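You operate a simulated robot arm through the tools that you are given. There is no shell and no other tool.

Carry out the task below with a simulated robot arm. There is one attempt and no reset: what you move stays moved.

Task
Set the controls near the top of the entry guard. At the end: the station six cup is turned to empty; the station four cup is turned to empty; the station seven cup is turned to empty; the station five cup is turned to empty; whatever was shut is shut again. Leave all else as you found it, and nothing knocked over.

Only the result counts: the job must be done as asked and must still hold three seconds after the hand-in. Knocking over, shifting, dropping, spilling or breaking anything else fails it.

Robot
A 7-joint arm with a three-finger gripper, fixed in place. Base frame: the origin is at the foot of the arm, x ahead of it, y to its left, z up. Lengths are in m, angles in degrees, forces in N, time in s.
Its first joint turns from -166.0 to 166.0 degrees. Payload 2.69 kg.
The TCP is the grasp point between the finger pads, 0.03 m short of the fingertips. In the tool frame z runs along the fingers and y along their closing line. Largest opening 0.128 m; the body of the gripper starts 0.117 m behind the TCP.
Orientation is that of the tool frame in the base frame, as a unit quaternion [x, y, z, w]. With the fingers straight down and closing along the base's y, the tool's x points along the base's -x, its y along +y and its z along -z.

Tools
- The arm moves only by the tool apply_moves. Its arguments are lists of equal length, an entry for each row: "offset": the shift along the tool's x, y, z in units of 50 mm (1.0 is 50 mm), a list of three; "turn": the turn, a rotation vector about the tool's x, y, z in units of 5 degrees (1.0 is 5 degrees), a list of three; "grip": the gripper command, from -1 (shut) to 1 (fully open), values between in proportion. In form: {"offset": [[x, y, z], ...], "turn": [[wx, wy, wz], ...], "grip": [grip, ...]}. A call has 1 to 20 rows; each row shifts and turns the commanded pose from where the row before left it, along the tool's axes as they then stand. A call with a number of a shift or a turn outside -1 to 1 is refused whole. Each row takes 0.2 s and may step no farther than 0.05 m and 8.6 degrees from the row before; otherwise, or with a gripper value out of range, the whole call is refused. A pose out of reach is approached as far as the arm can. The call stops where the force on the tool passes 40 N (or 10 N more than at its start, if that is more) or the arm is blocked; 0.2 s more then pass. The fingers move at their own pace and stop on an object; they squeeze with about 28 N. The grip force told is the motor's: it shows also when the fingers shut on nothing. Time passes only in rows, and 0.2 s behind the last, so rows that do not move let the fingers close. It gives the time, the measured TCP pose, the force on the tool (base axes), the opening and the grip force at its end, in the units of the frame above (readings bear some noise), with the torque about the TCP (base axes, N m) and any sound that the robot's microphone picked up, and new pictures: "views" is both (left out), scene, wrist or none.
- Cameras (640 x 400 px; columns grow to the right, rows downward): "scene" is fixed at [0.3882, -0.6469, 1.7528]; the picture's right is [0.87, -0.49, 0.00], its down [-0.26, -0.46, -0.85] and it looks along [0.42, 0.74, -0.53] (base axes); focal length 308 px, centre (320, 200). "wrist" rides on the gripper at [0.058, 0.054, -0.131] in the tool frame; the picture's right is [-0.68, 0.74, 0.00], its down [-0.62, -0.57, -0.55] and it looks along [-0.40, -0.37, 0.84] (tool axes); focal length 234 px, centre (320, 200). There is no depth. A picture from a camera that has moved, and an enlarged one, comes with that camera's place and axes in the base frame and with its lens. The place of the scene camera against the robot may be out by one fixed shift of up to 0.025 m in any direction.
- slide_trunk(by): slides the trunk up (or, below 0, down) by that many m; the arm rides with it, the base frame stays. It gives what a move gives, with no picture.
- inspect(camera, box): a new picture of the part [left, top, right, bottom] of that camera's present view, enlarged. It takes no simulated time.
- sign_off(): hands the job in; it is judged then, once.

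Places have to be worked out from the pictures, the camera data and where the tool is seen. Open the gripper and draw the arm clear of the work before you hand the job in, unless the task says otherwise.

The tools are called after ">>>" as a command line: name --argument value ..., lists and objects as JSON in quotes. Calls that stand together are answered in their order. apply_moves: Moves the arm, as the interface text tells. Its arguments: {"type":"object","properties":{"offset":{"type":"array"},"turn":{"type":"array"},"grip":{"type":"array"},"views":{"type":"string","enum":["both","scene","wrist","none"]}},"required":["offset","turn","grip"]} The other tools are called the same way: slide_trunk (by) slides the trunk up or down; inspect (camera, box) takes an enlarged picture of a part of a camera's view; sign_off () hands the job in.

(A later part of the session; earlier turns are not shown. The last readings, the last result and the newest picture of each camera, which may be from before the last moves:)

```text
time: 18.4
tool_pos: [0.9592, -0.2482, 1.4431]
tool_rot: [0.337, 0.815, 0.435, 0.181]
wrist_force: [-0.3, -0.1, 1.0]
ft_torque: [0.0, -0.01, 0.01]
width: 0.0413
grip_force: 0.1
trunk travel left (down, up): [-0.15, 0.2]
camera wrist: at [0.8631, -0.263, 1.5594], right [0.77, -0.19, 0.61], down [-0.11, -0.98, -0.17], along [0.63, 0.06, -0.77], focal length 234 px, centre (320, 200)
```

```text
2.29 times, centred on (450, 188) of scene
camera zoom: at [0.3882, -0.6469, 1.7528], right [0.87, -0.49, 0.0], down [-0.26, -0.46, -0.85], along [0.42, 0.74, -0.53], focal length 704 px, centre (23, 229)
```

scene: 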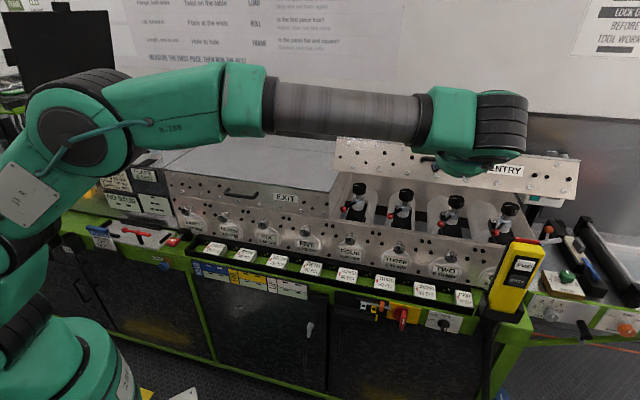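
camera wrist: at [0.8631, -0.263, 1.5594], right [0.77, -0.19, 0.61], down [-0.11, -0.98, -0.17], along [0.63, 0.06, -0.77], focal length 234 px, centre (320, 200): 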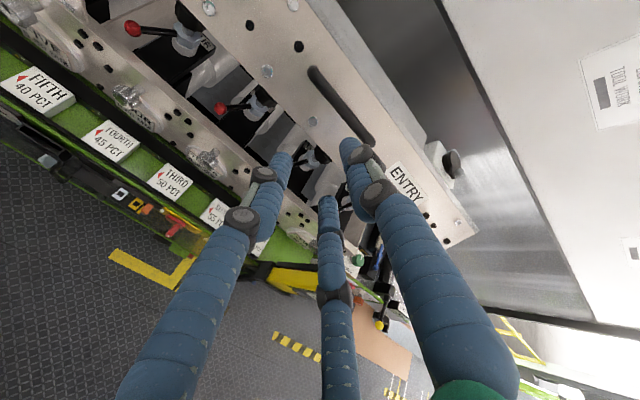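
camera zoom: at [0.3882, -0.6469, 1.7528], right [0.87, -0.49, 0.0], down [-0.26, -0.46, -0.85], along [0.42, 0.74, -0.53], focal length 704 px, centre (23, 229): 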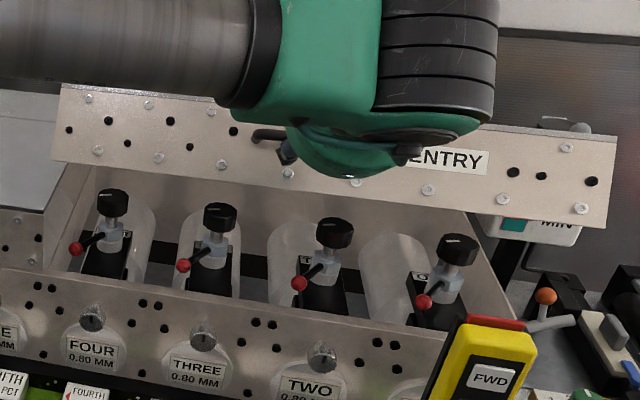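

The lid holds its position. I'll lower the tool in front of the opening and pitch it upward so the wrist camera looks at the lid's underside and the inside rear.

>>> apply_moves --offset '[[0, 0, 0], [0, 0, 0], [0, 0, 0], [0, 0, 0], [0, 0, 0], [0, 0, 0], [0, 0, 0], [0, 0, 0], [0, 0, 0], [0, 0, 0], [0, 0, 0], [0, 0, 0], [0, 0, 0], [0, 0, 0], [0, 0, 0], [0, -0.766, -0.643], [0, -0.766, -0.643], [0, -0.766, -0.643], [0, -0.766, -0.643], [0, -0.766, -0.643]]' --turn '[[-1, 0, 0], [-1, 0, 0], [-1, 0, 0], [-1, 0, 0], [-1, 0, 0], [-1, 0, 0], [-1, 0, 0], [-1, 0, 0], [-1, 0, 0], [-1, 0, 0], [-1, 0, 0], [-1, 0, 0], [-1, 0, 0], [-1, 0, 0], [-1, 0, 0], [0, 0, 0], [0, 0, 0], [0, 0, 0], [0, 0, 0], [0, 0, 0]]' --grip '[-0.35, -0.35, -0.35, -0.35, -0.35, -0.35, -0.35, -0.35, -0.35, -0.35, -0.35, -0.35, -0.35, -0.35, -0.35, -0.35, -0.35, -0.35, -0.35, -0.35]'

```text
time: 22.6
tool_pos: [0.9661, -0.2426, 1.1955]
tool_rot: [0.157, 0.381, 0.842, 0.347]
wrist_force: [-0.2, 0.1, 0.9]
ft_torque: [-0.05, 0.02, 0.01]
width: 0.0415
grip_force: 0.0
trunk travel left (down, up): [-0.15, 0.2]
camera wrist: at [0.8311, -0.2962, 1.1493], right [0.14, -0.82, 0.55], down [0.41, -0.46, -0.79], along [0.9, 0.33, 0.27], focal length 234 px, centre (320, 200)
```

scene: 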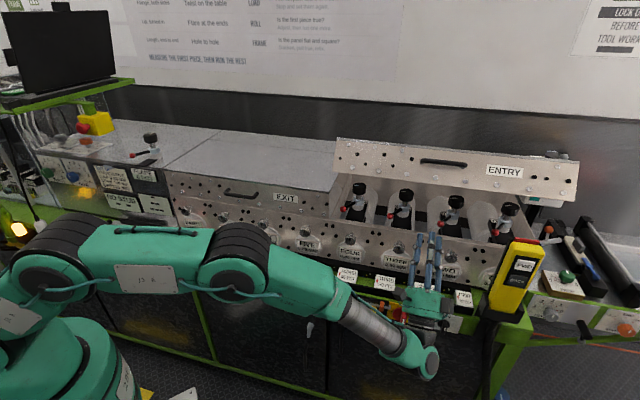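
wrist: 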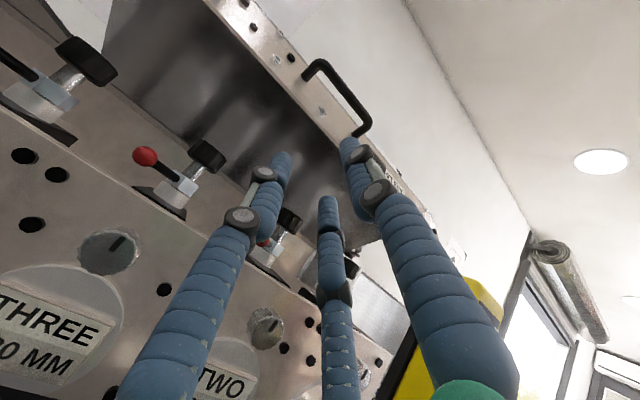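

The lid's underside is plain. I'll zoom on the station fittings for any markings.

>>> inspect --camera "wrist" --box '[100, 110, 260, 230]'

>>> inspect --camera "wrist" --box '[0, 20, 140, 130]'

>>> inspect --camera "scene" --box '[335, 175, 395, 225]'

>>> inspect --camera "scene" --box '[335, 130, 590, 210]'

>>> inspect --camera "scene" --box '[120, 120, 170, 170]'

>>> inspect --camera "scene" --box '[190, 235, 330, 300]'

```text
3.33 times, centred on (180, 170) of wrist
camera zoom: at [0.8311, -0.2962, 1.1493], right [0.14, -0.82, 0.55], down [0.41, -0.46, -0.79], along [0.9, 0.33, 0.27], focal length 781 px, centre (787, 300)
```

zoom: 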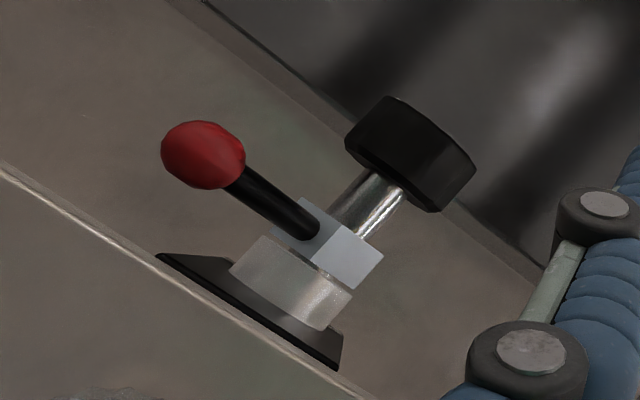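

```text
3.64 times, centred on (70, 75) of wrist
camera zoom: at [0.8311, -0.2962, 1.1493], right [0.14, -0.82, 0.55], down [0.41, -0.46, -0.79], along [0.9, 0.33, 0.27], focal length 852 px, centre (1229, 654)
```

zoom: 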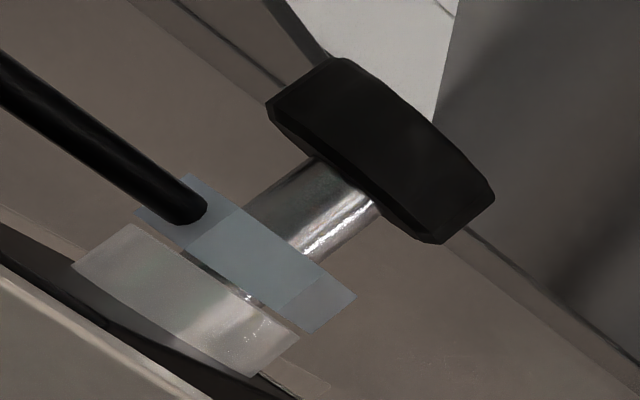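

```text
8.00 times, centred on (365, 200) of scene
camera zoom: at [0.3882, -0.6469, 1.7528], right [0.87, -0.49, 0.0], down [-0.26, -0.46, -0.85], along [0.42, 0.74, -0.53], focal length 2465 px, centre (-40, 200)
```

zoom: 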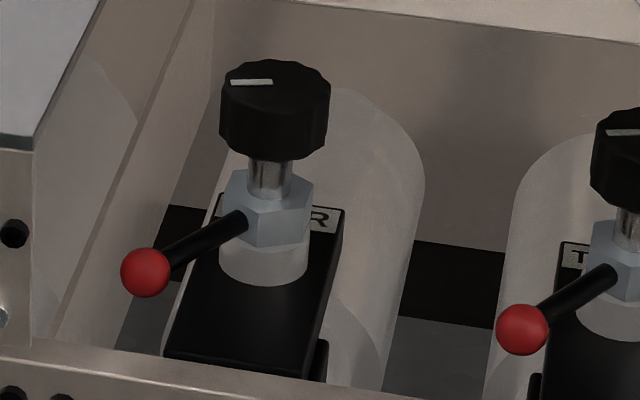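

```text
2.51 times, centred on (462, 170) of scene
camera zoom: at [0.3882, -0.6469, 1.7528], right [0.87, -0.49, 0.0], down [-0.26, -0.46, -0.85], along [0.42, 0.74, -0.53], focal length 773 px, centre (-38, 275)
```

zoom: 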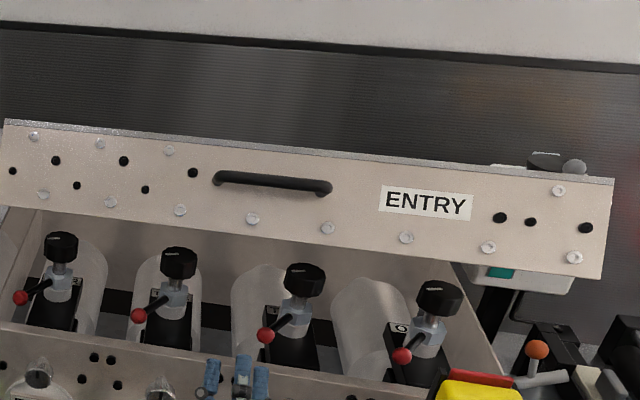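

```text
8.00 times, centred on (145, 145) of scene
camera zoom: at [0.3882, -0.6469, 1.7528], right [0.87, -0.49, 0.0], down [-0.26, -0.46, -0.85], along [0.42, 0.74, -0.53], focal length 2465 px, centre (1720, 640)
```

zoom: 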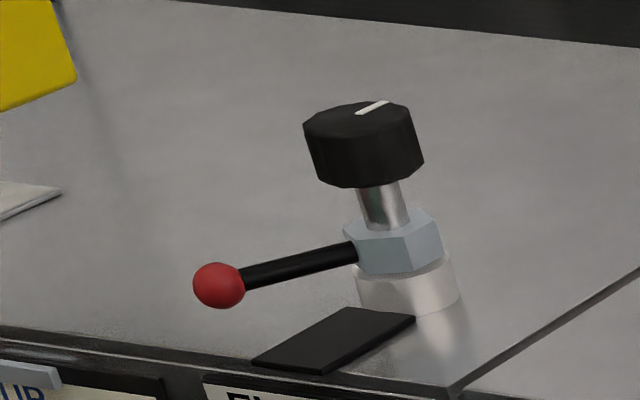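

```text
4.57 times, centred on (260, 268) of scene
camera zoom: at [0.3882, -0.6469, 1.7528], right [0.87, -0.49, 0.0], down [-0.26, -0.46, -0.85], along [0.42, 0.74, -0.53], focal length 1409 px, centre (594, -109)
```

zoom: 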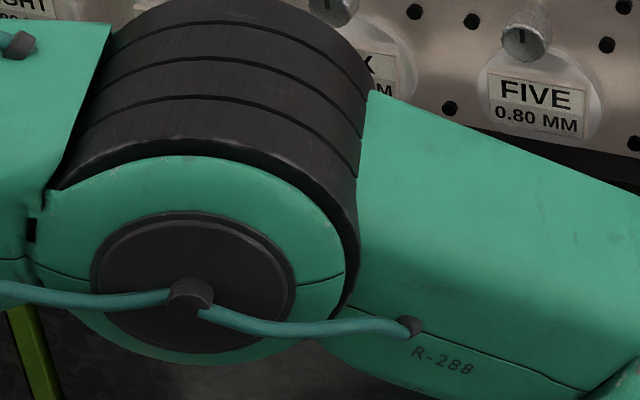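

I need a closer look at the front grey knobs as well; they may be the "cups". Zooming in on the one in view.

>>> inspect --camera "wrist" --box '[0, 200, 180, 400]'

>>> inspect --camera "wrist" --box '[190, 290, 310, 400]'

>>> inspect --camera "scene" --box '[320, 220, 420, 290]'

>>> inspect --camera "scene" --box '[0, 100, 120, 260]'

>>> inspect --camera "scene" --box '[510, 200, 640, 340]'

```text
2.00 times, centred on (90, 300) of wrist
camera zoom: at [0.8311, -0.2962, 1.1493], right [0.14, -0.82, 0.55], down [0.41, -0.46, -0.79], along [0.9, 0.33, 0.27], focal length 468 px, centre (780, 0)
```

zoom: 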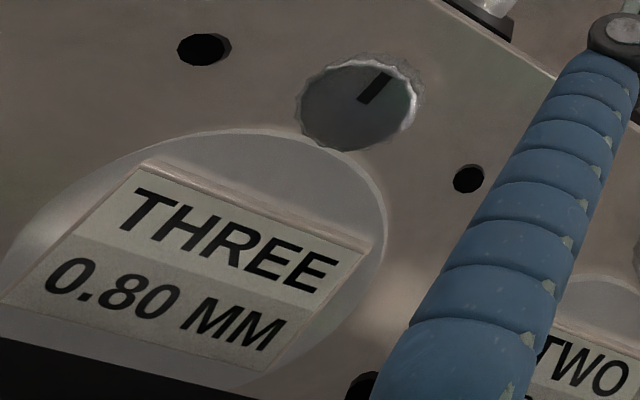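

```text
3.64 times, centred on (250, 345) of wrist
camera zoom: at [0.8311, -0.2962, 1.1493], right [0.14, -0.82, 0.55], down [0.41, -0.46, -0.79], along [0.9, 0.33, 0.27], focal length 852 px, centre (574, -327)
```

zoom: 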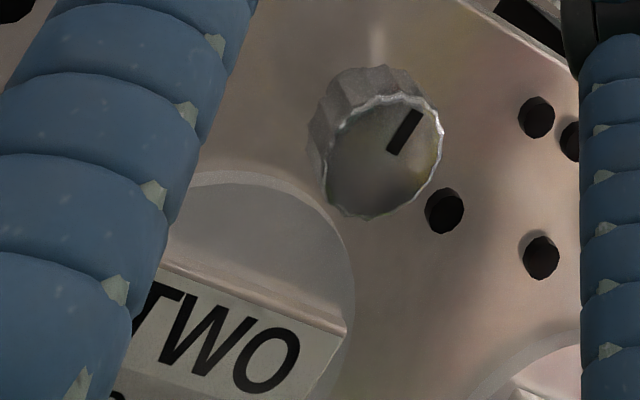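

```text
5.71 times, centred on (370, 255) of scene
camera zoom: at [0.3882, -0.6469, 1.7528], right [0.87, -0.49, 0.0], down [-0.26, -0.46, -0.85], along [0.42, 0.74, -0.53], focal length 1761 px, centre (34, -114)
```

zoom: 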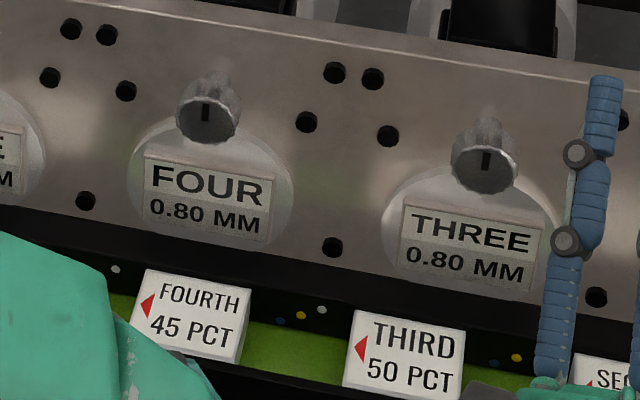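

```text
2.50 times, centred on (60, 180) of scene
camera zoom: at [0.3882, -0.6469, 1.7528], right [0.87, -0.49, 0.0], down [-0.26, -0.46, -0.85], along [0.42, 0.74, -0.53], focal length 770 px, centre (970, 250)
```

zoom: 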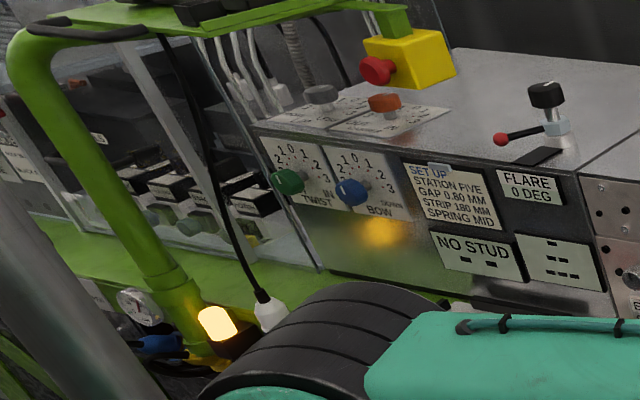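

```text
2.86 times, centred on (575, 270) of scene
camera zoom: at [0.3882, -0.6469, 1.7528], right [0.87, -0.49, 0.0], down [-0.26, -0.46, -0.85], along [0.42, 0.74, -0.53], focal length 880 px, centre (-409, 0)
```

zoom: 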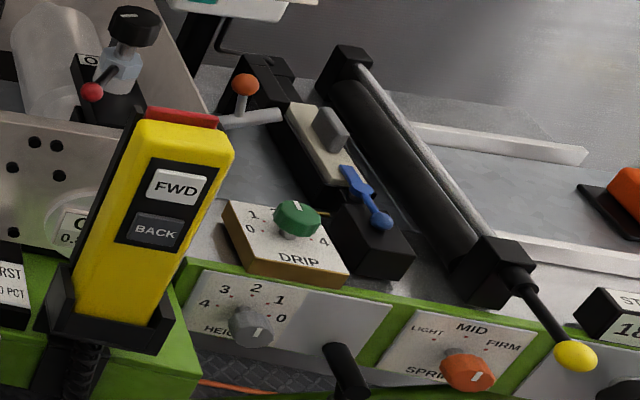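

The knobs and displays are ambiguous, so I'll look at station four from closer up with the wrist camera, sliding left and pitching the tool to look under the open lid.

>>> apply_moves --offset '[[0.54, 0, 0], [0.54, 0, 0], [0.54, 0, 0], [0.54, 0, 0], [0.54, 0, 0], [0.54, 0, 0], [0.54, 0, 0], [0.54, 0, 0], [0.54, 0, 0], [0.54, 0, 0], [0.54, 0, 0], [0.54, 0, 0], [0, 0.82, 0.5], [0, 0.82, 0.5]]' --turn '[[1, 0, 0], [1, 0, 0], [1, 0, 0], [1, 0, 0], [1, 0, 0], [1, 0, 0], [1, 0, 0], [1, 0, 0], [1, 0, 0], [1, 0, 0], [1, 0, 0], [1, 0, 0], [0, 0, 0], [0, 0, 0]]' --grip '[0, 0, 0, 0, 0, 0, 0, 0, 0, 0, 0, 0, 0, 0]'

```text
time: 25.6
tool_pos: [0.7913, 0.0399, 1.2559]
tool_rot: [0.311, 0.751, 0.538, 0.222]
wrist_force: [-0.1, 0.1, -0.9]
ft_torque: [0.02, -0.01, 0.02]
width: 0.0642
grip_force: 0.1
trunk travel left (down, up): [-0.15, 0.2]
camera wrist: at [0.6757, 0.0048, 1.3482], right [0.65, -0.31, 0.7], down [-0.06, -0.93, -0.36], along [0.76, 0.19, -0.62], focal length 234 px, centre (320, 200)
```

scene: 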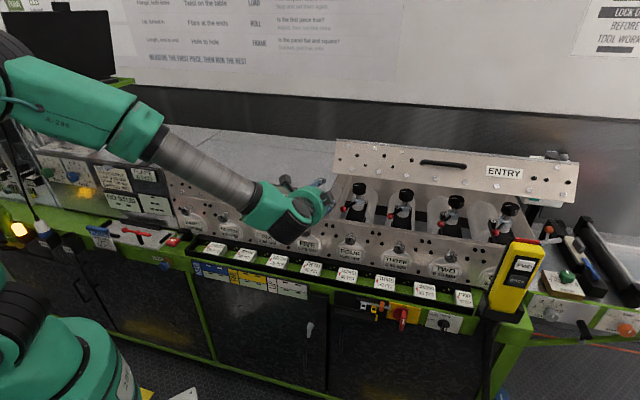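
wrist: 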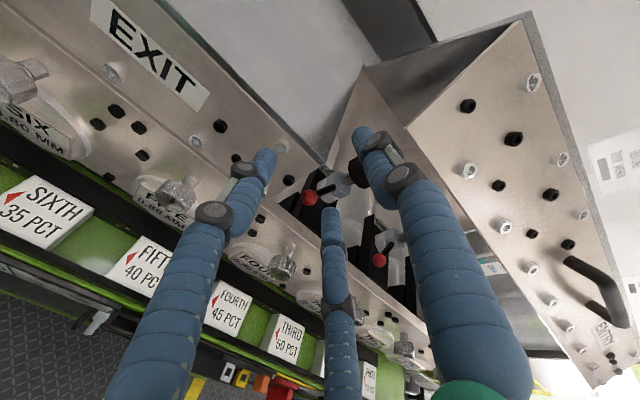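

>>> inspect --camera "wrist" --box '[270, 120, 430, 290]'

>>> inspect --camera "wrist" --box '[0, 40, 200, 240]'

```text
2.35 times, centred on (350, 205) of wrist
camera zoom: at [0.6757, 0.0048, 1.3482], right [0.65, -0.31, 0.7], down [-0.06, -0.93, -0.36], along [0.76, 0.19, -0.62], focal length 551 px, centre (249, 188)
```

zoom: 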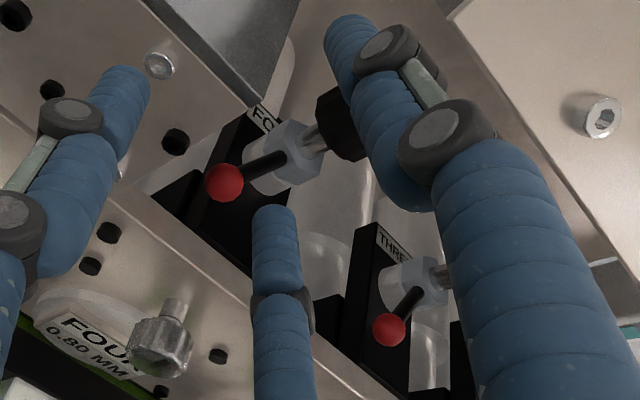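

```text
2.00 times, centred on (100, 140) of wrist
camera zoom: at [0.6757, 0.0048, 1.3482], right [0.65, -0.31, 0.7], down [-0.06, -0.93, -0.36], along [0.76, 0.19, -0.62], focal length 468 px, centre (760, 320)
```

zoom: 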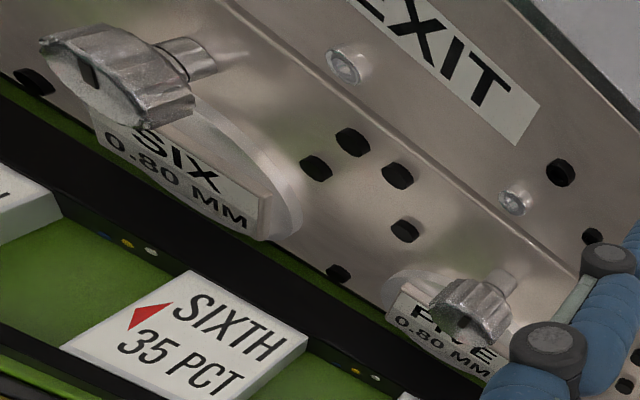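

The grey knurled fittings on the front look exactly like screw-down grease cups on the bearings, with PCT tiles beneath (e.g. "FOURTH 45 PCT"), while the black knobs with lock levers look like gap screws. I'll go line up in front of the FOUR grey cup for a better look.

>>> apply_moves --offset '[[0, -0.29, -0.85], [0, -0.29, -0.85], [-0.435, 0, 0], [-0.435, 0, 0], [-0.435, 0, 0], [-0.435, 0, 0], [0, -0.92, 0], [0, -0.92, 0], [0, -0.92, 0], [0, -0.92, 0]]' --turn '[[0, 0, 0], [0, 0, 0], [-0.94, 0, 0], [-0.94, 0, 0], [-0.94, 0, 0], [-0.94, 0, 0], [0, 0, 0], [0, 0, 0], [0, 0, 0], [0, 0, 0]]' --grip '[0, 0, 0, 0, 0, 0, 0, 0, 0, 0]'

>>> inspect --camera "wrist" --box '[200, 60, 460, 260]'

>>> inspect --camera "scene" --box '[290, 210, 430, 300]'

```text
time: 27.8
tool_pos: [0.7879, -0.0905, 1.0695]
tool_rot: [0.269, 0.653, 0.654, 0.271]
wrist_force: [0.6, 0.3, 1.0]
ft_torque: [-0.05, 0.04, -0.03]
width: 0.0637
grip_force: 0.0
trunk travel left (down, up): [-0.15, 0.2]
camera wrist: at [0.6545, -0.1396, 1.1221], right [0.48, -0.48, 0.74], down [0.05, -0.82, -0.57], along [0.88, 0.31, -0.37], focal length 234 px, centre (320, 200)
```

scene: 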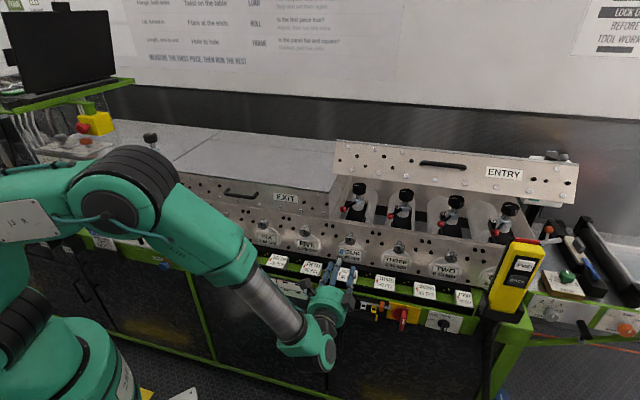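
wrist: 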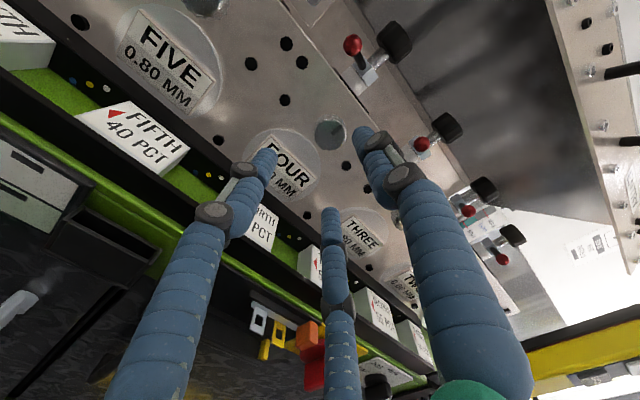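

```text
2.00 times, centred on (330, 160) of wrist
camera zoom: at [0.6545, -0.1396, 1.1221], right [0.48, -0.48, 0.74], down [0.05, -0.82, -0.57], along [0.88, 0.31, -0.37], focal length 468 px, centre (300, 280)
```

zoom: 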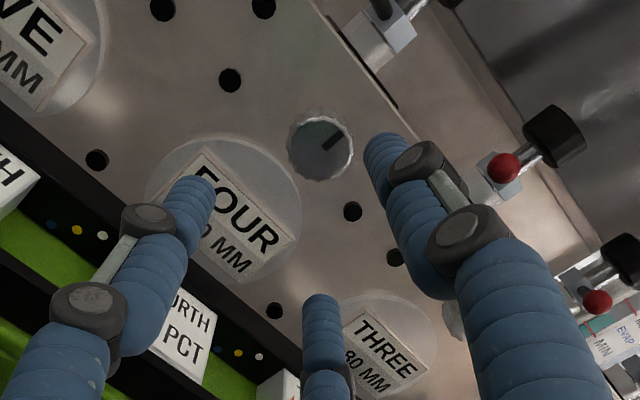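

```text
4.44 times, centred on (360, 255) of scene
camera zoom: at [0.3882, -0.6469, 1.7528], right [0.87, -0.49, 0.0], down [-0.26, -0.46, -0.85], along [0.42, 0.74, -0.53], focal length 1370 px, centre (142, -44)
```

zoom: 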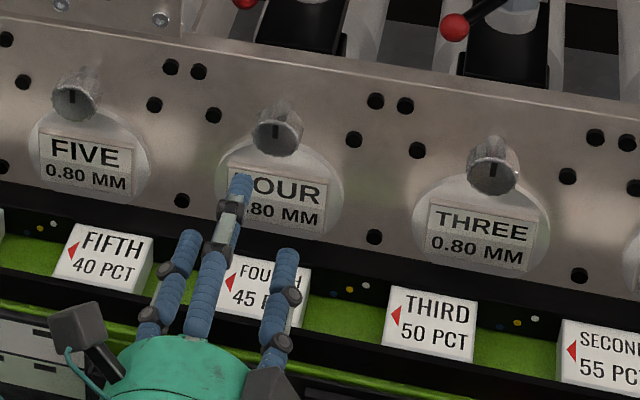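

The FOUR cup face is at about u≈0.62, v≈0.61, z≈1.079 with ~35 mm diameter. I'll move up slightly and approach closer for another check before grasping.

>>> apply_moves --offset '[[0, 0.19, 0.4], [0, 0, 0.8]]' --turn '[[0, 0, 0], [0, 0, 0]]' --grip '[0, 0]'

>>> inspect --camera "wrist" --box '[200, 60, 460, 260]'

>>> inspect --camera "scene" --box '[310, 210, 390, 260]'

```text
time: 28.4
tool_pos: [0.8291, -0.0449, 1.0784]
tool_rot: [0.27, 0.653, 0.654, 0.27]
wrist_force: [-0.2, -0.3, -0.7]
ft_torque: [-0.03, 0.02, -0.03]
width: 0.0642
grip_force: 0.1
trunk travel left (down, up): [-0.15, 0.2]
camera wrist: at [0.6953, -0.0971, 1.1307], right [0.48, -0.48, 0.74], down [0.05, -0.82, -0.57], along [0.88, 0.31, -0.37], focal length 234 px, centre (320, 200)
```

scene: 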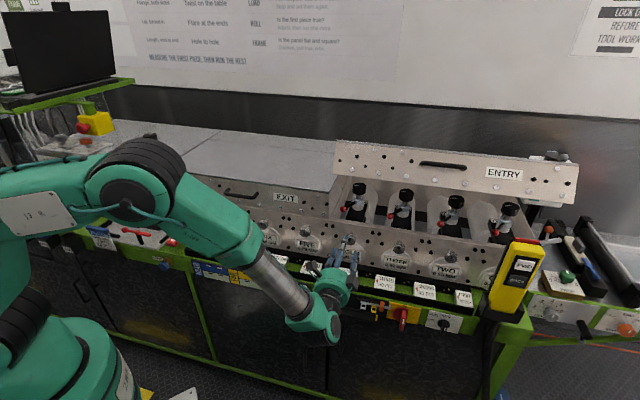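
wrist: 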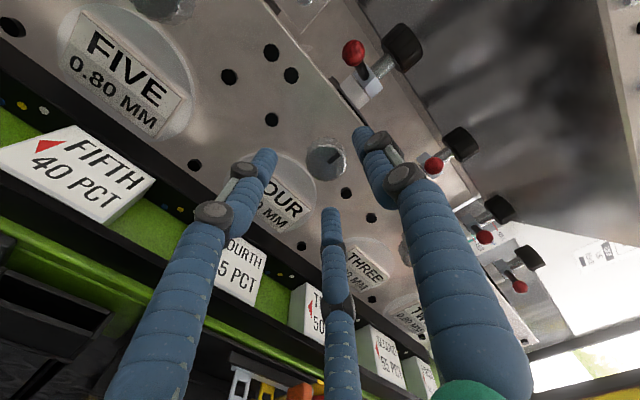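

```text
2.00 times, centred on (330, 160) of wrist
camera zoom: at [0.6953, -0.0971, 1.1307], right [0.48, -0.48, 0.74], down [0.05, -0.82, -0.57], along [0.88, 0.31, -0.37], focal length 468 px, centre (300, 280)
```

zoom: 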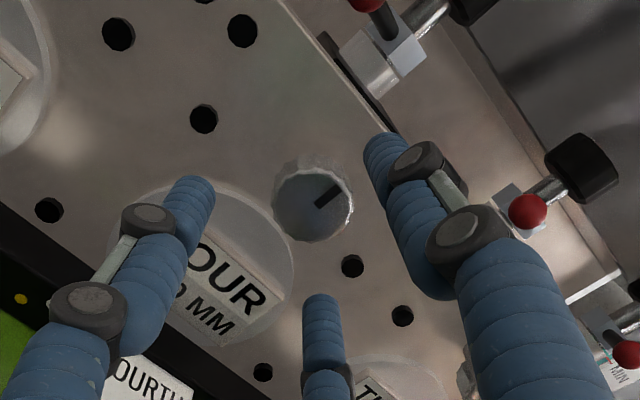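

```text
8.00 times, centred on (350, 235) of scene
camera zoom: at [0.3882, -0.6469, 1.7528], right [0.87, -0.49, 0.0], down [-0.26, -0.46, -0.85], along [0.42, 0.74, -0.53], focal length 2465 px, centre (80, -80)
```

zoom: 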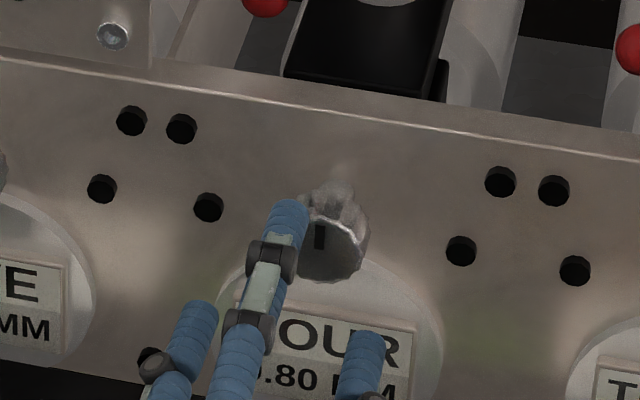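

Refined: FOUR cup centre u≈0.623, v≈0.604, z≈1.080. I'll advance so the pads surround the head and close on it.

>>> apply_moves --offset '[[-0.1, 0.03, 0.5], [0, 0, 0.5], [0, 0, 0], [0, 0, 0], [0, 0, 0]]' --turn '[[0, 0, 0], [0, 0, 0], [0, 0, 0], [0, 0, 0], [0, 0, 0]]' --grip '[0, 0, -1, -1, -1]'

>>> inspect --camera "scene" --box '[300, 210, 400, 290]'

```text
time: 29.6
tool_pos: [0.8702, -0.0164, 1.0784]
tool_rot: [0.272, 0.652, 0.654, 0.27]
wrist_force: [14.4, -14.0, -12.0]
ft_torque: [-0.27, 0.49, -1.05]
width: 0.0355
grip_force: 45.3
trunk travel left (down, up): [-0.15, 0.2]
camera wrist: at [0.7366, -0.0671, 1.131], right [0.48, -0.48, 0.73], down [0.05, -0.82, -0.57], along [0.88, 0.31, -0.37], focal length 234 px, centre (320, 200)
```

scene: 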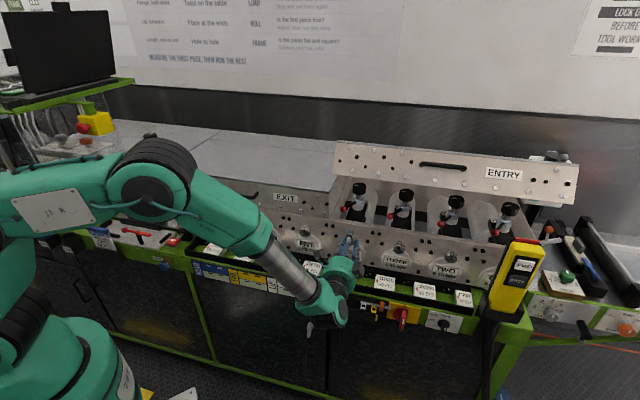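
wrist: 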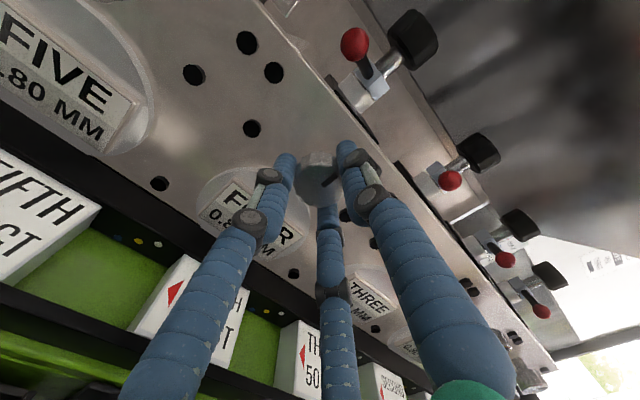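

```text
5.00 times, centred on (350, 250) of scene
camera zoom: at [0.3882, -0.6469, 1.7528], right [0.87, -0.49, 0.0], down [-0.26, -0.46, -0.85], along [0.42, 0.74, -0.53], focal length 1541 px, centre (170, -50)
```

zoom: 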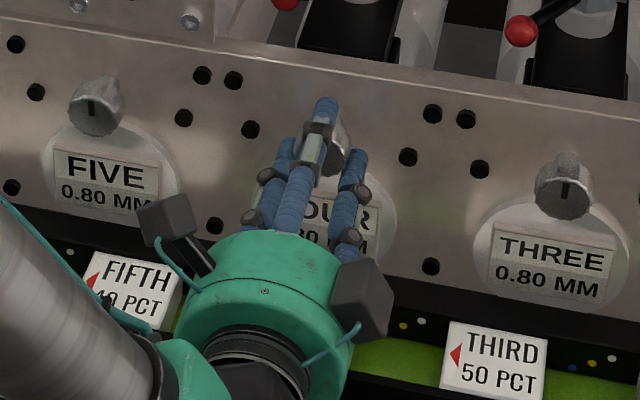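

Gripped at 35.5 mm but with a 20 N sideways load, so I'm slightly off-centre. Let me check in the wrist view.

>>> inspect --camera "wrist" --box '[260, 120, 400, 230]'

```text
3.64 times, centred on (330, 175) of wrist
camera zoom: at [0.7366, -0.0671, 1.131], right [0.48, -0.48, 0.73], down [0.05, -0.82, -0.57], along [0.88, 0.31, -0.37], focal length 852 px, centre (284, 291)
```

zoom: 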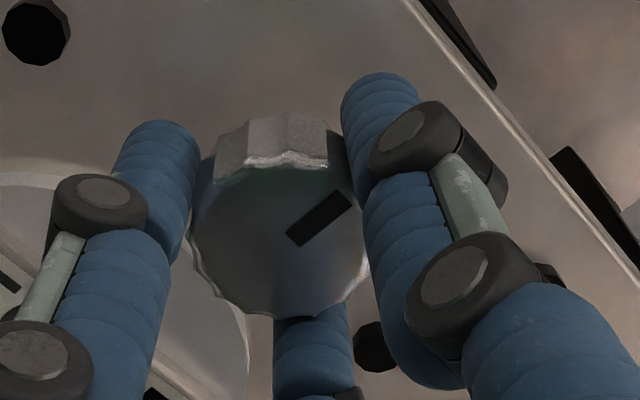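

Triangulating with this third view puts the cup axis at u≈0.627, z≈1.078 — i.e. the fingers centred themselves and my commanded pose is ~4 mm off. I'll correct the command to relieve the side load.

>>> apply_moves --offset '[[-0.06, -0.03, 0], [-0.02, -0.01, 0], [0, 0, 0]]' --turn '[[0, 0, 0], [0, 0, 0], [0, 0, 0]]' --grip '[-1, -1, -1]' --views "none"

```text
time: 30.4
tool_pos: [0.8703, -0.0163, 1.0781]
tool_rot: [0.27, 0.653, 0.655, 0.268]
wrist_force: [-15.6, -8.6, -9.5]
ft_torque: [0.35, 0.39, 0.56]
width: 0.0353
grip_force: 45.6
trunk travel left (down, up): [-0.15, 0.2]
```

>>> apply_moves --offset '[[0.01, -0.02, 0], [0, 0, 0]]' --turn '[[0, 0, 0], [0, 0, 0]]' --grip '[-1, -1]' --views "none"

```text
time: 30.9
tool_pos: [0.8703, -0.0165, 1.0785]
tool_rot: [0.27, 0.653, 0.655, 0.269]
wrist_force: [-24.5, -10.3, -10.1]
ft_torque: [0.18, 0.56, 0.43]
width: 0.0353
grip_force: 45.1
trunk travel left (down, up): [-0.15, 0.2]
```

>>> apply_moves --offset '[[0.02, -0.03, -0.05], [0, 0, 0], [0, 0, 0]]' --turn '[[0, 0, 0], [0, 0, 0], [0, 0, 0]]' --grip '[-1, -1, -1]' --views "none"

```text
time: 31.8
tool_pos: [0.8695, -0.0167, 1.0781]
tool_rot: [0.269, 0.653, 0.655, 0.27]
wrist_force: [6.2, 12.9, 0.8]
ft_torque: [0.57, 0.34, 0.23]
width: 0.0352
grip_force: 45.0
trunk travel left (down, up): [-0.15, 0.2]
```

Side loads are small now. I'll turn the cup 15° clockwise (seen from the front) and watch both readouts.

>>> apply_moves --offset '[[0, 0, 0], [0, 0, 0], [0, 0, 0], [0, 0, 0]]' --turn '[[0, 0, 1], [0, 0, 1], [0, 0, 1], [0, 0, 0]]' --grip '[-1, -1, -1, -1]'

>>> inspect --camera "scene" --box '[300, 210, 400, 290]'

>>> inspect --camera "wrist" --box '[120, 100, 400, 380]'

```text
time: 32.8
tool_pos: [0.8699, -0.0161, 1.0778]
tool_rot: [0.353, 0.612, 0.684, 0.182]
wrist_force: [33.9, 15.8, 6.5]
ft_torque: [0.1, 0.01, -0.3]
width: 0.0352
grip_force: 45.2
trunk travel left (down, up): [-0.15, 0.2]
camera wrist: at [0.7476, -0.0788, 1.144], right [0.6, -0.6, 0.54], down [-0.07, -0.7, -0.71], along [0.8, 0.39, -0.46], focal length 234 px, centre (320, 200)
```

scene: 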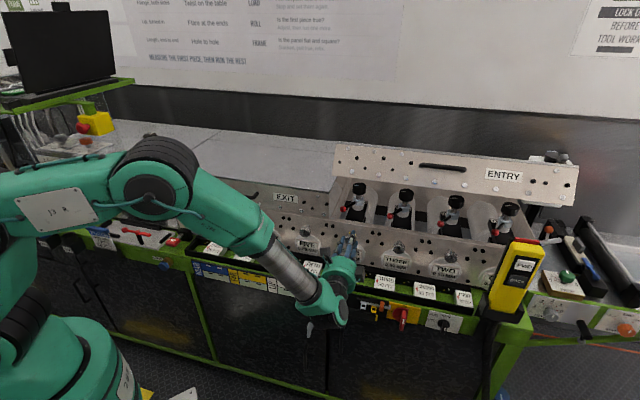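
wrist: 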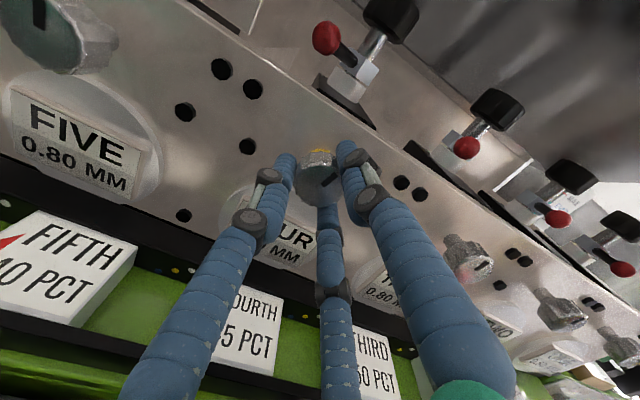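

```text
5.00 times, centred on (350, 250) of scene
camera zoom: at [0.3882, -0.6469, 1.7528], right [0.87, -0.49, 0.0], down [-0.26, -0.46, -0.85], along [0.42, 0.74, -0.53], focal length 1541 px, centre (170, -50)
```

zoom: 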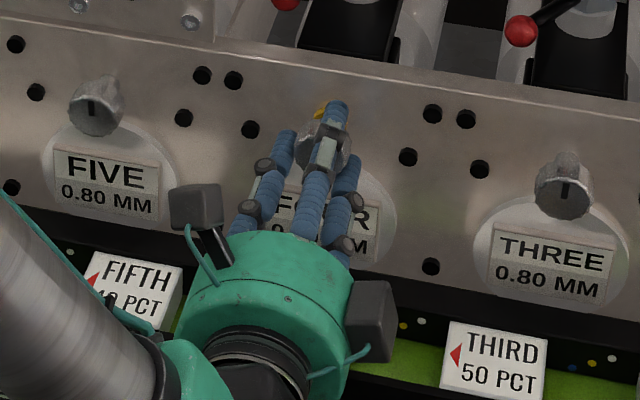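

```text
1.43 times, centred on (260, 240) of wrist
camera zoom: at [0.7476, -0.0788, 1.144], right [0.6, -0.6, 0.54], down [-0.07, -0.7, -0.71], along [0.8, 0.39, -0.46], focal length 334 px, centre (406, 143)
```

zoom: 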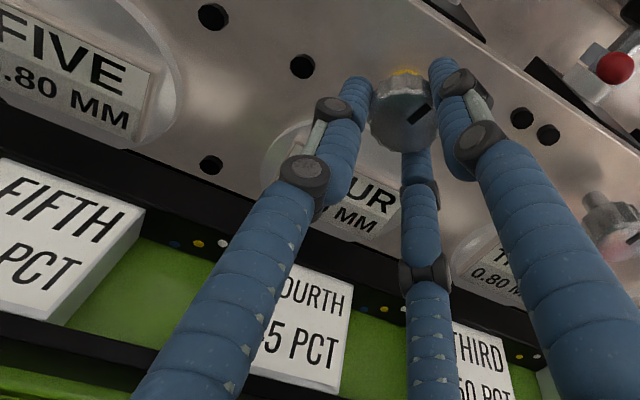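

A yellow spot has appeared behind the cup head (grease?), so this indeed looks like a grease cup. Let me zoom in on it and on the FOURTH tile.

>>> inspect --camera "wrist" --box '[270, 120, 390, 210]'

>>> inspect --camera "wrist" --box '[200, 200, 340, 390]'

>>> inspect --camera "scene" --box '[330, 220, 380, 260]'

```text
4.44 times, centred on (330, 165) of wrist
camera zoom: at [0.7476, -0.0788, 1.144], right [0.6, -0.6, 0.54], down [-0.07, -0.7, -0.71], along [0.8, 0.39, -0.46], focal length 1041 px, centre (276, 356)
```

zoom: 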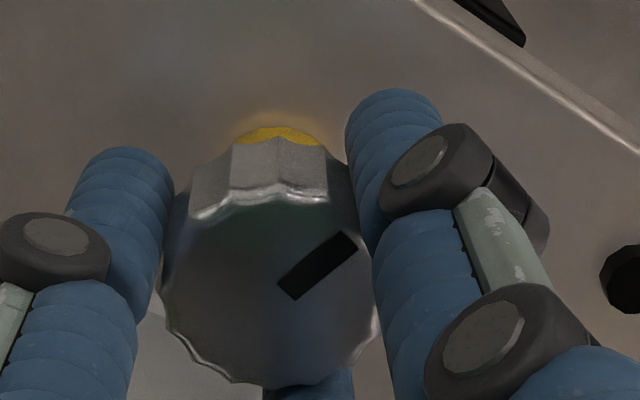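

```text
2.11 times, centred on (270, 295) of wrist
camera zoom: at [0.7476, -0.0788, 1.144], right [0.6, -0.6, 0.54], down [-0.07, -0.7, -0.71], along [0.8, 0.39, -0.46], focal length 493 px, centre (425, 0)
```

zoom: 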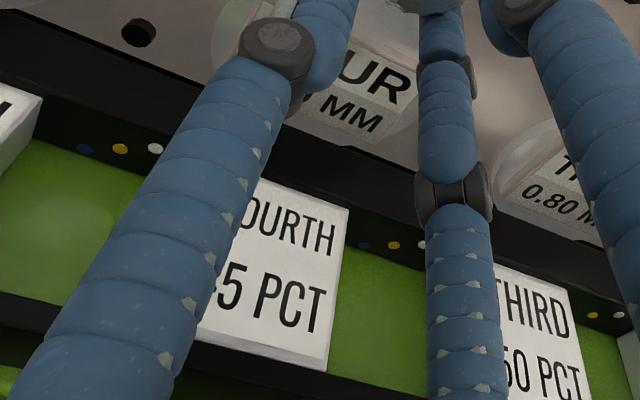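

```text
10.00 times, centred on (355, 240) of scene
camera zoom: at [0.3882, -0.6469, 1.7528], right [0.87, -0.49, 0.0], down [-0.26, -0.46, -0.85], along [0.42, 0.74, -0.53], focal length 3082 px, centre (-30, -200)
```

zoom: 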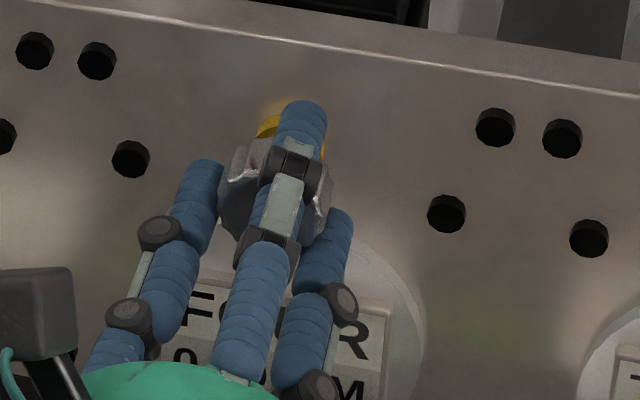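

The yellow ring at the stem indicates grease being forced out, so the grey cap is the cup and clockwise empties it; the tool is also being drawn inward (+v 35 N), like a thread. I'll follow inward slightly and re-read.

>>> apply_moves --offset '[[0, 0, 0.04], [0, 0, 0], [0, 0, 0]]' --turn '[[0, 0, 0], [0, 0, 0], [0, 0, 0]]' --grip '[-1, -1, -1]' --views "none"

```text
time: 33.5
tool_pos: [0.8697, -0.016, 1.0777]
tool_rot: [0.352, 0.613, 0.683, 0.182]
wrist_force: [10.4, 3.1, 10.6]
ft_torque: [0.33, -0.27, -0.17]
width: 0.0354
grip_force: 45.3
trunk travel left (down, up): [-0.15, 0.2]
```

>>> apply_moves --offset '[[0, 0, 0], [0, 0, 0], [0, 0, 0], [0, 0, 0], [0, 0, 0]]' --turn '[[0, 0, 1], [0, 0, 1], [0, 0, 1], [0, 0, 1], [0, 0, 0]]' --grip '[-1, -1, -1, -1, -1]'

>>> inspect --camera "scene" --box '[330, 220, 380, 260]'

>>> inspect --camera "wrist" --box '[250, 100, 410, 220]'

```text
time: 34.8
tool_pos: [0.8684, -0.0167, 1.0779]
tool_rot: [0.454, 0.541, 0.705, 0.06]
wrist_force: [-16.4, -20.1, 7.3]
ft_torque: [0.3, -0.27, 0.0]
width: 0.0351
grip_force: 44.8
trunk travel left (down, up): [-0.15, 0.2]
camera wrist: at [0.7657, -0.097, 1.1543], right [0.69, -0.69, 0.21], down [-0.26, -0.51, -0.82], along [0.67, 0.51, -0.53], focal length 234 px, centre (320, 200)
```

scene: 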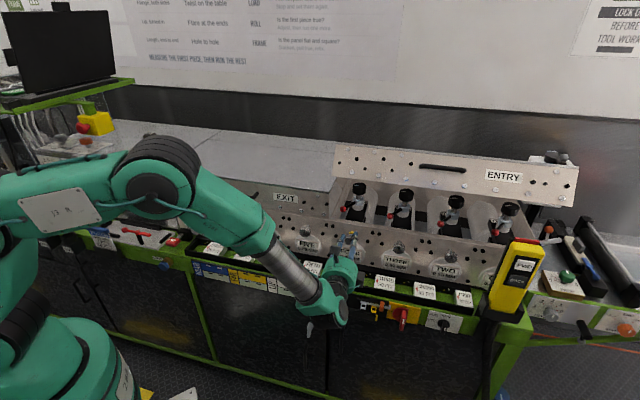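
wrist: 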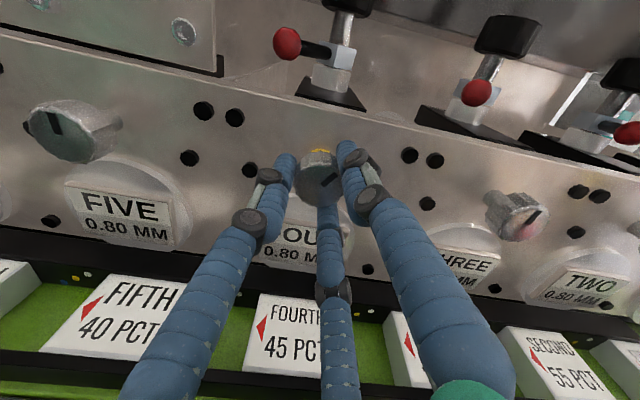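

```text
10.00 times, centred on (355, 240) of scene
camera zoom: at [0.3882, -0.6469, 1.7528], right [0.87, -0.49, 0.0], down [-0.26, -0.46, -0.85], along [0.42, 0.74, -0.53], focal length 3082 px, centre (-30, -200)
```

zoom: 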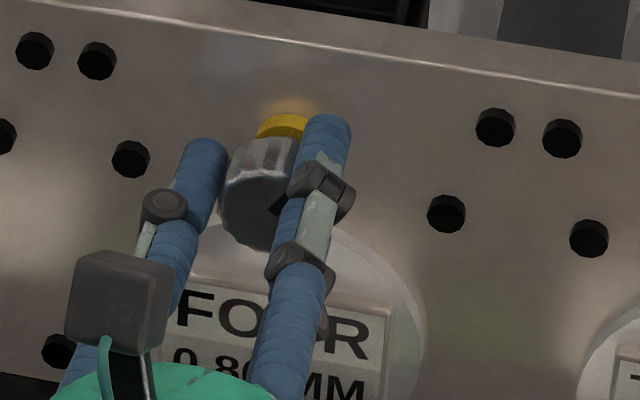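

```text
3.33 times, centred on (330, 160) of wrist
camera zoom: at [0.7657, -0.097, 1.1543], right [0.69, -0.69, 0.21], down [-0.26, -0.51, -0.82], along [0.67, 0.51, -0.53], focal length 781 px, centre (287, 333)
```

zoom: 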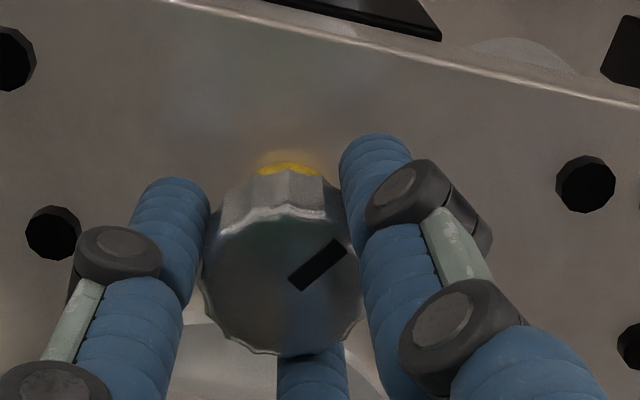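

The yellow collar around the stem is now clear, and plates still read 0.80 MM/45 PCT. I'll back off the inward push slightly and continue clockwise.

>>> apply_moves --offset '[[0, 0, -0.03], [0, 0, 0], [0, 0, 0], [0, 0, 0], [0, 0, 0], [0, 0, 0], [0, 0, 0]]' --turn '[[0, 0, 1], [0, 0, 1], [0, 0, 1], [0, 0, 1], [0, 0, 1], [0, 0, 1], [0, 0, 0]]' --grip '[-1, -1, -1, -1, -1, -1, -1]'

>>> inspect --camera "scene" --box '[330, 220, 380, 260]'

>>> inspect --camera "wrist" --box '[250, 100, 410, 220]'

```text
time: 36.4
tool_pos: [0.8699, -0.0163, 1.0789]
tool_rot: [0.578, 0.406, 0.697, -0.123]
wrist_force: [22.9, 4.3, 7.9]
ft_torque: [0.2, -0.12, -0.26]
width: 0.035
grip_force: 45.7
trunk travel left (down, up): [-0.15, 0.2]
camera wrist: at [0.7948, -0.1259, 1.1526], right [0.68, -0.67, -0.3], down [-0.57, -0.21, -0.8], along [0.47, 0.71, -0.52], focal length 234 px, centre (320, 200)
```

scene: 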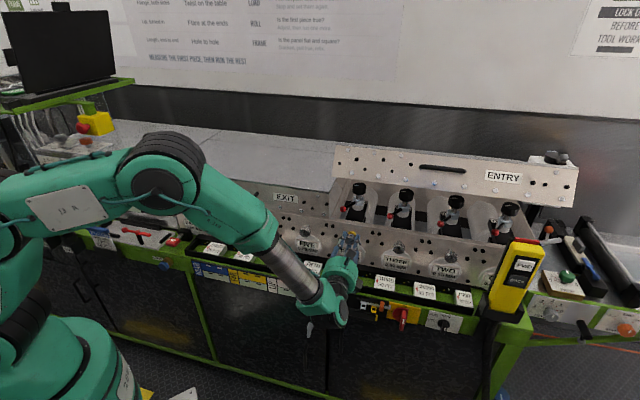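
wrist: 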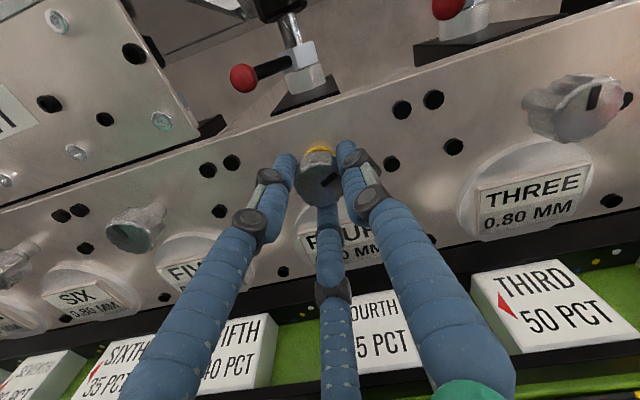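

```text
10.00 times, centred on (355, 240) of scene
camera zoom: at [0.3882, -0.6469, 1.7528], right [0.87, -0.49, 0.0], down [-0.26, -0.46, -0.85], along [0.42, 0.74, -0.53], focal length 3082 px, centre (-30, -200)
```

zoom: 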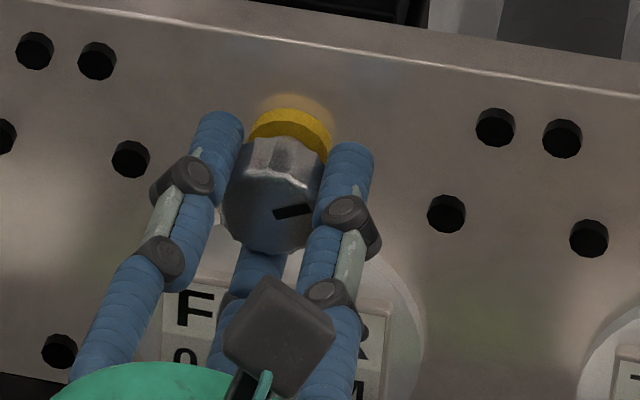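

```text
3.33 times, centred on (330, 160) of wrist
camera zoom: at [0.7948, -0.1259, 1.1526], right [0.68, -0.67, -0.3], down [-0.57, -0.21, -0.8], along [0.47, 0.71, -0.52], focal length 781 px, centre (287, 333)
```

zoom: 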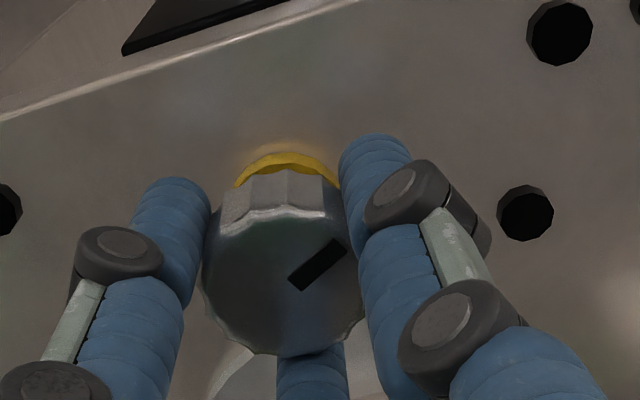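

The yellow grease ring grows with the turn, confirming clockwise is emptying. I'll keep turning clockwise while monitoring the torque for an end stop.

>>> apply_moves --offset '[[0, 0, 0.01], [0, 0, 0], [0, 0, 0], [0, 0, 0], [0, 0, 0], [0, 0, 0], [0, 0, 0], [0, 0, 0], [0, 0, 0]]' --turn '[[0, 0, 1], [0, 0, 1], [0, 0, 1], [0, 0, 1], [0, 0, 1], [0, 0, 1], [0, 0, 1], [0, 0, 1], [0, 0, 0]]' --grip '[-1, -1, -1, -1, -1, -1, -1, -1, -1]'

>>> inspect --camera "scene" --box '[330, 220, 380, 260]'

```text
time: 38.4
tool_pos: [0.8693, -0.0166, 1.0783]
tool_rot: [0.683, 0.183, 0.612, -0.355]
wrist_force: [7.9, -0.7, 10.6]
ft_torque: [0.15, -0.1, -0.15]
width: 0.0354
grip_force: 44.7
trunk travel left (down, up): [-0.15, 0.2]
camera wrist: at [0.8252, -0.1562, 1.1194], right [0.38, -0.38, -0.85], down [-0.89, 0.11, -0.45], along [0.26, 0.92, -0.29], focal length 234 px, centre (320, 200)
```

scene: 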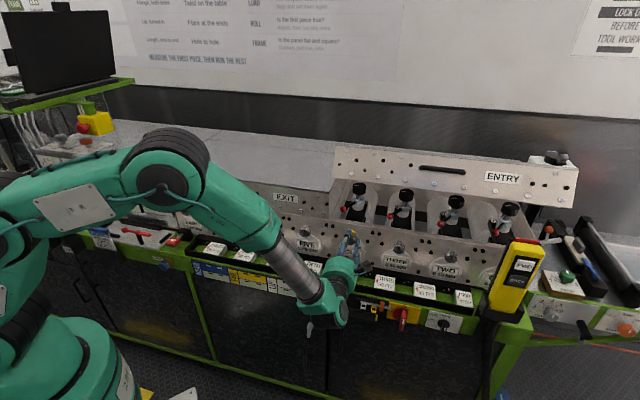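
wrist: 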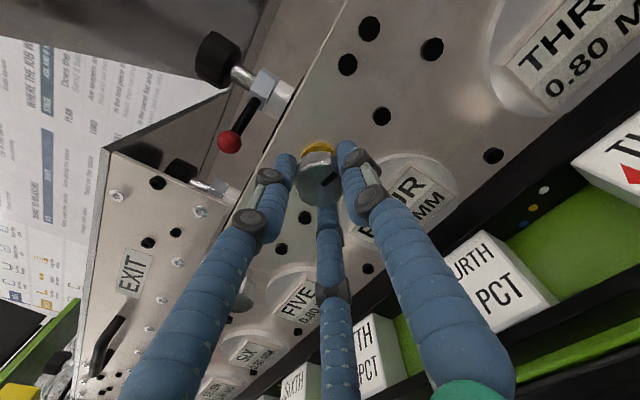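

```text
10.00 times, centred on (355, 240) of scene
camera zoom: at [0.3882, -0.6469, 1.7528], right [0.87, -0.49, 0.0], down [-0.26, -0.46, -0.85], along [0.42, 0.74, -0.53], focal length 3082 px, centre (-30, -200)
```

zoom: 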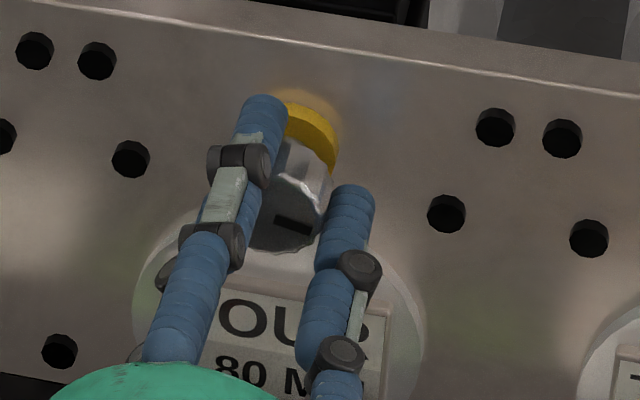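

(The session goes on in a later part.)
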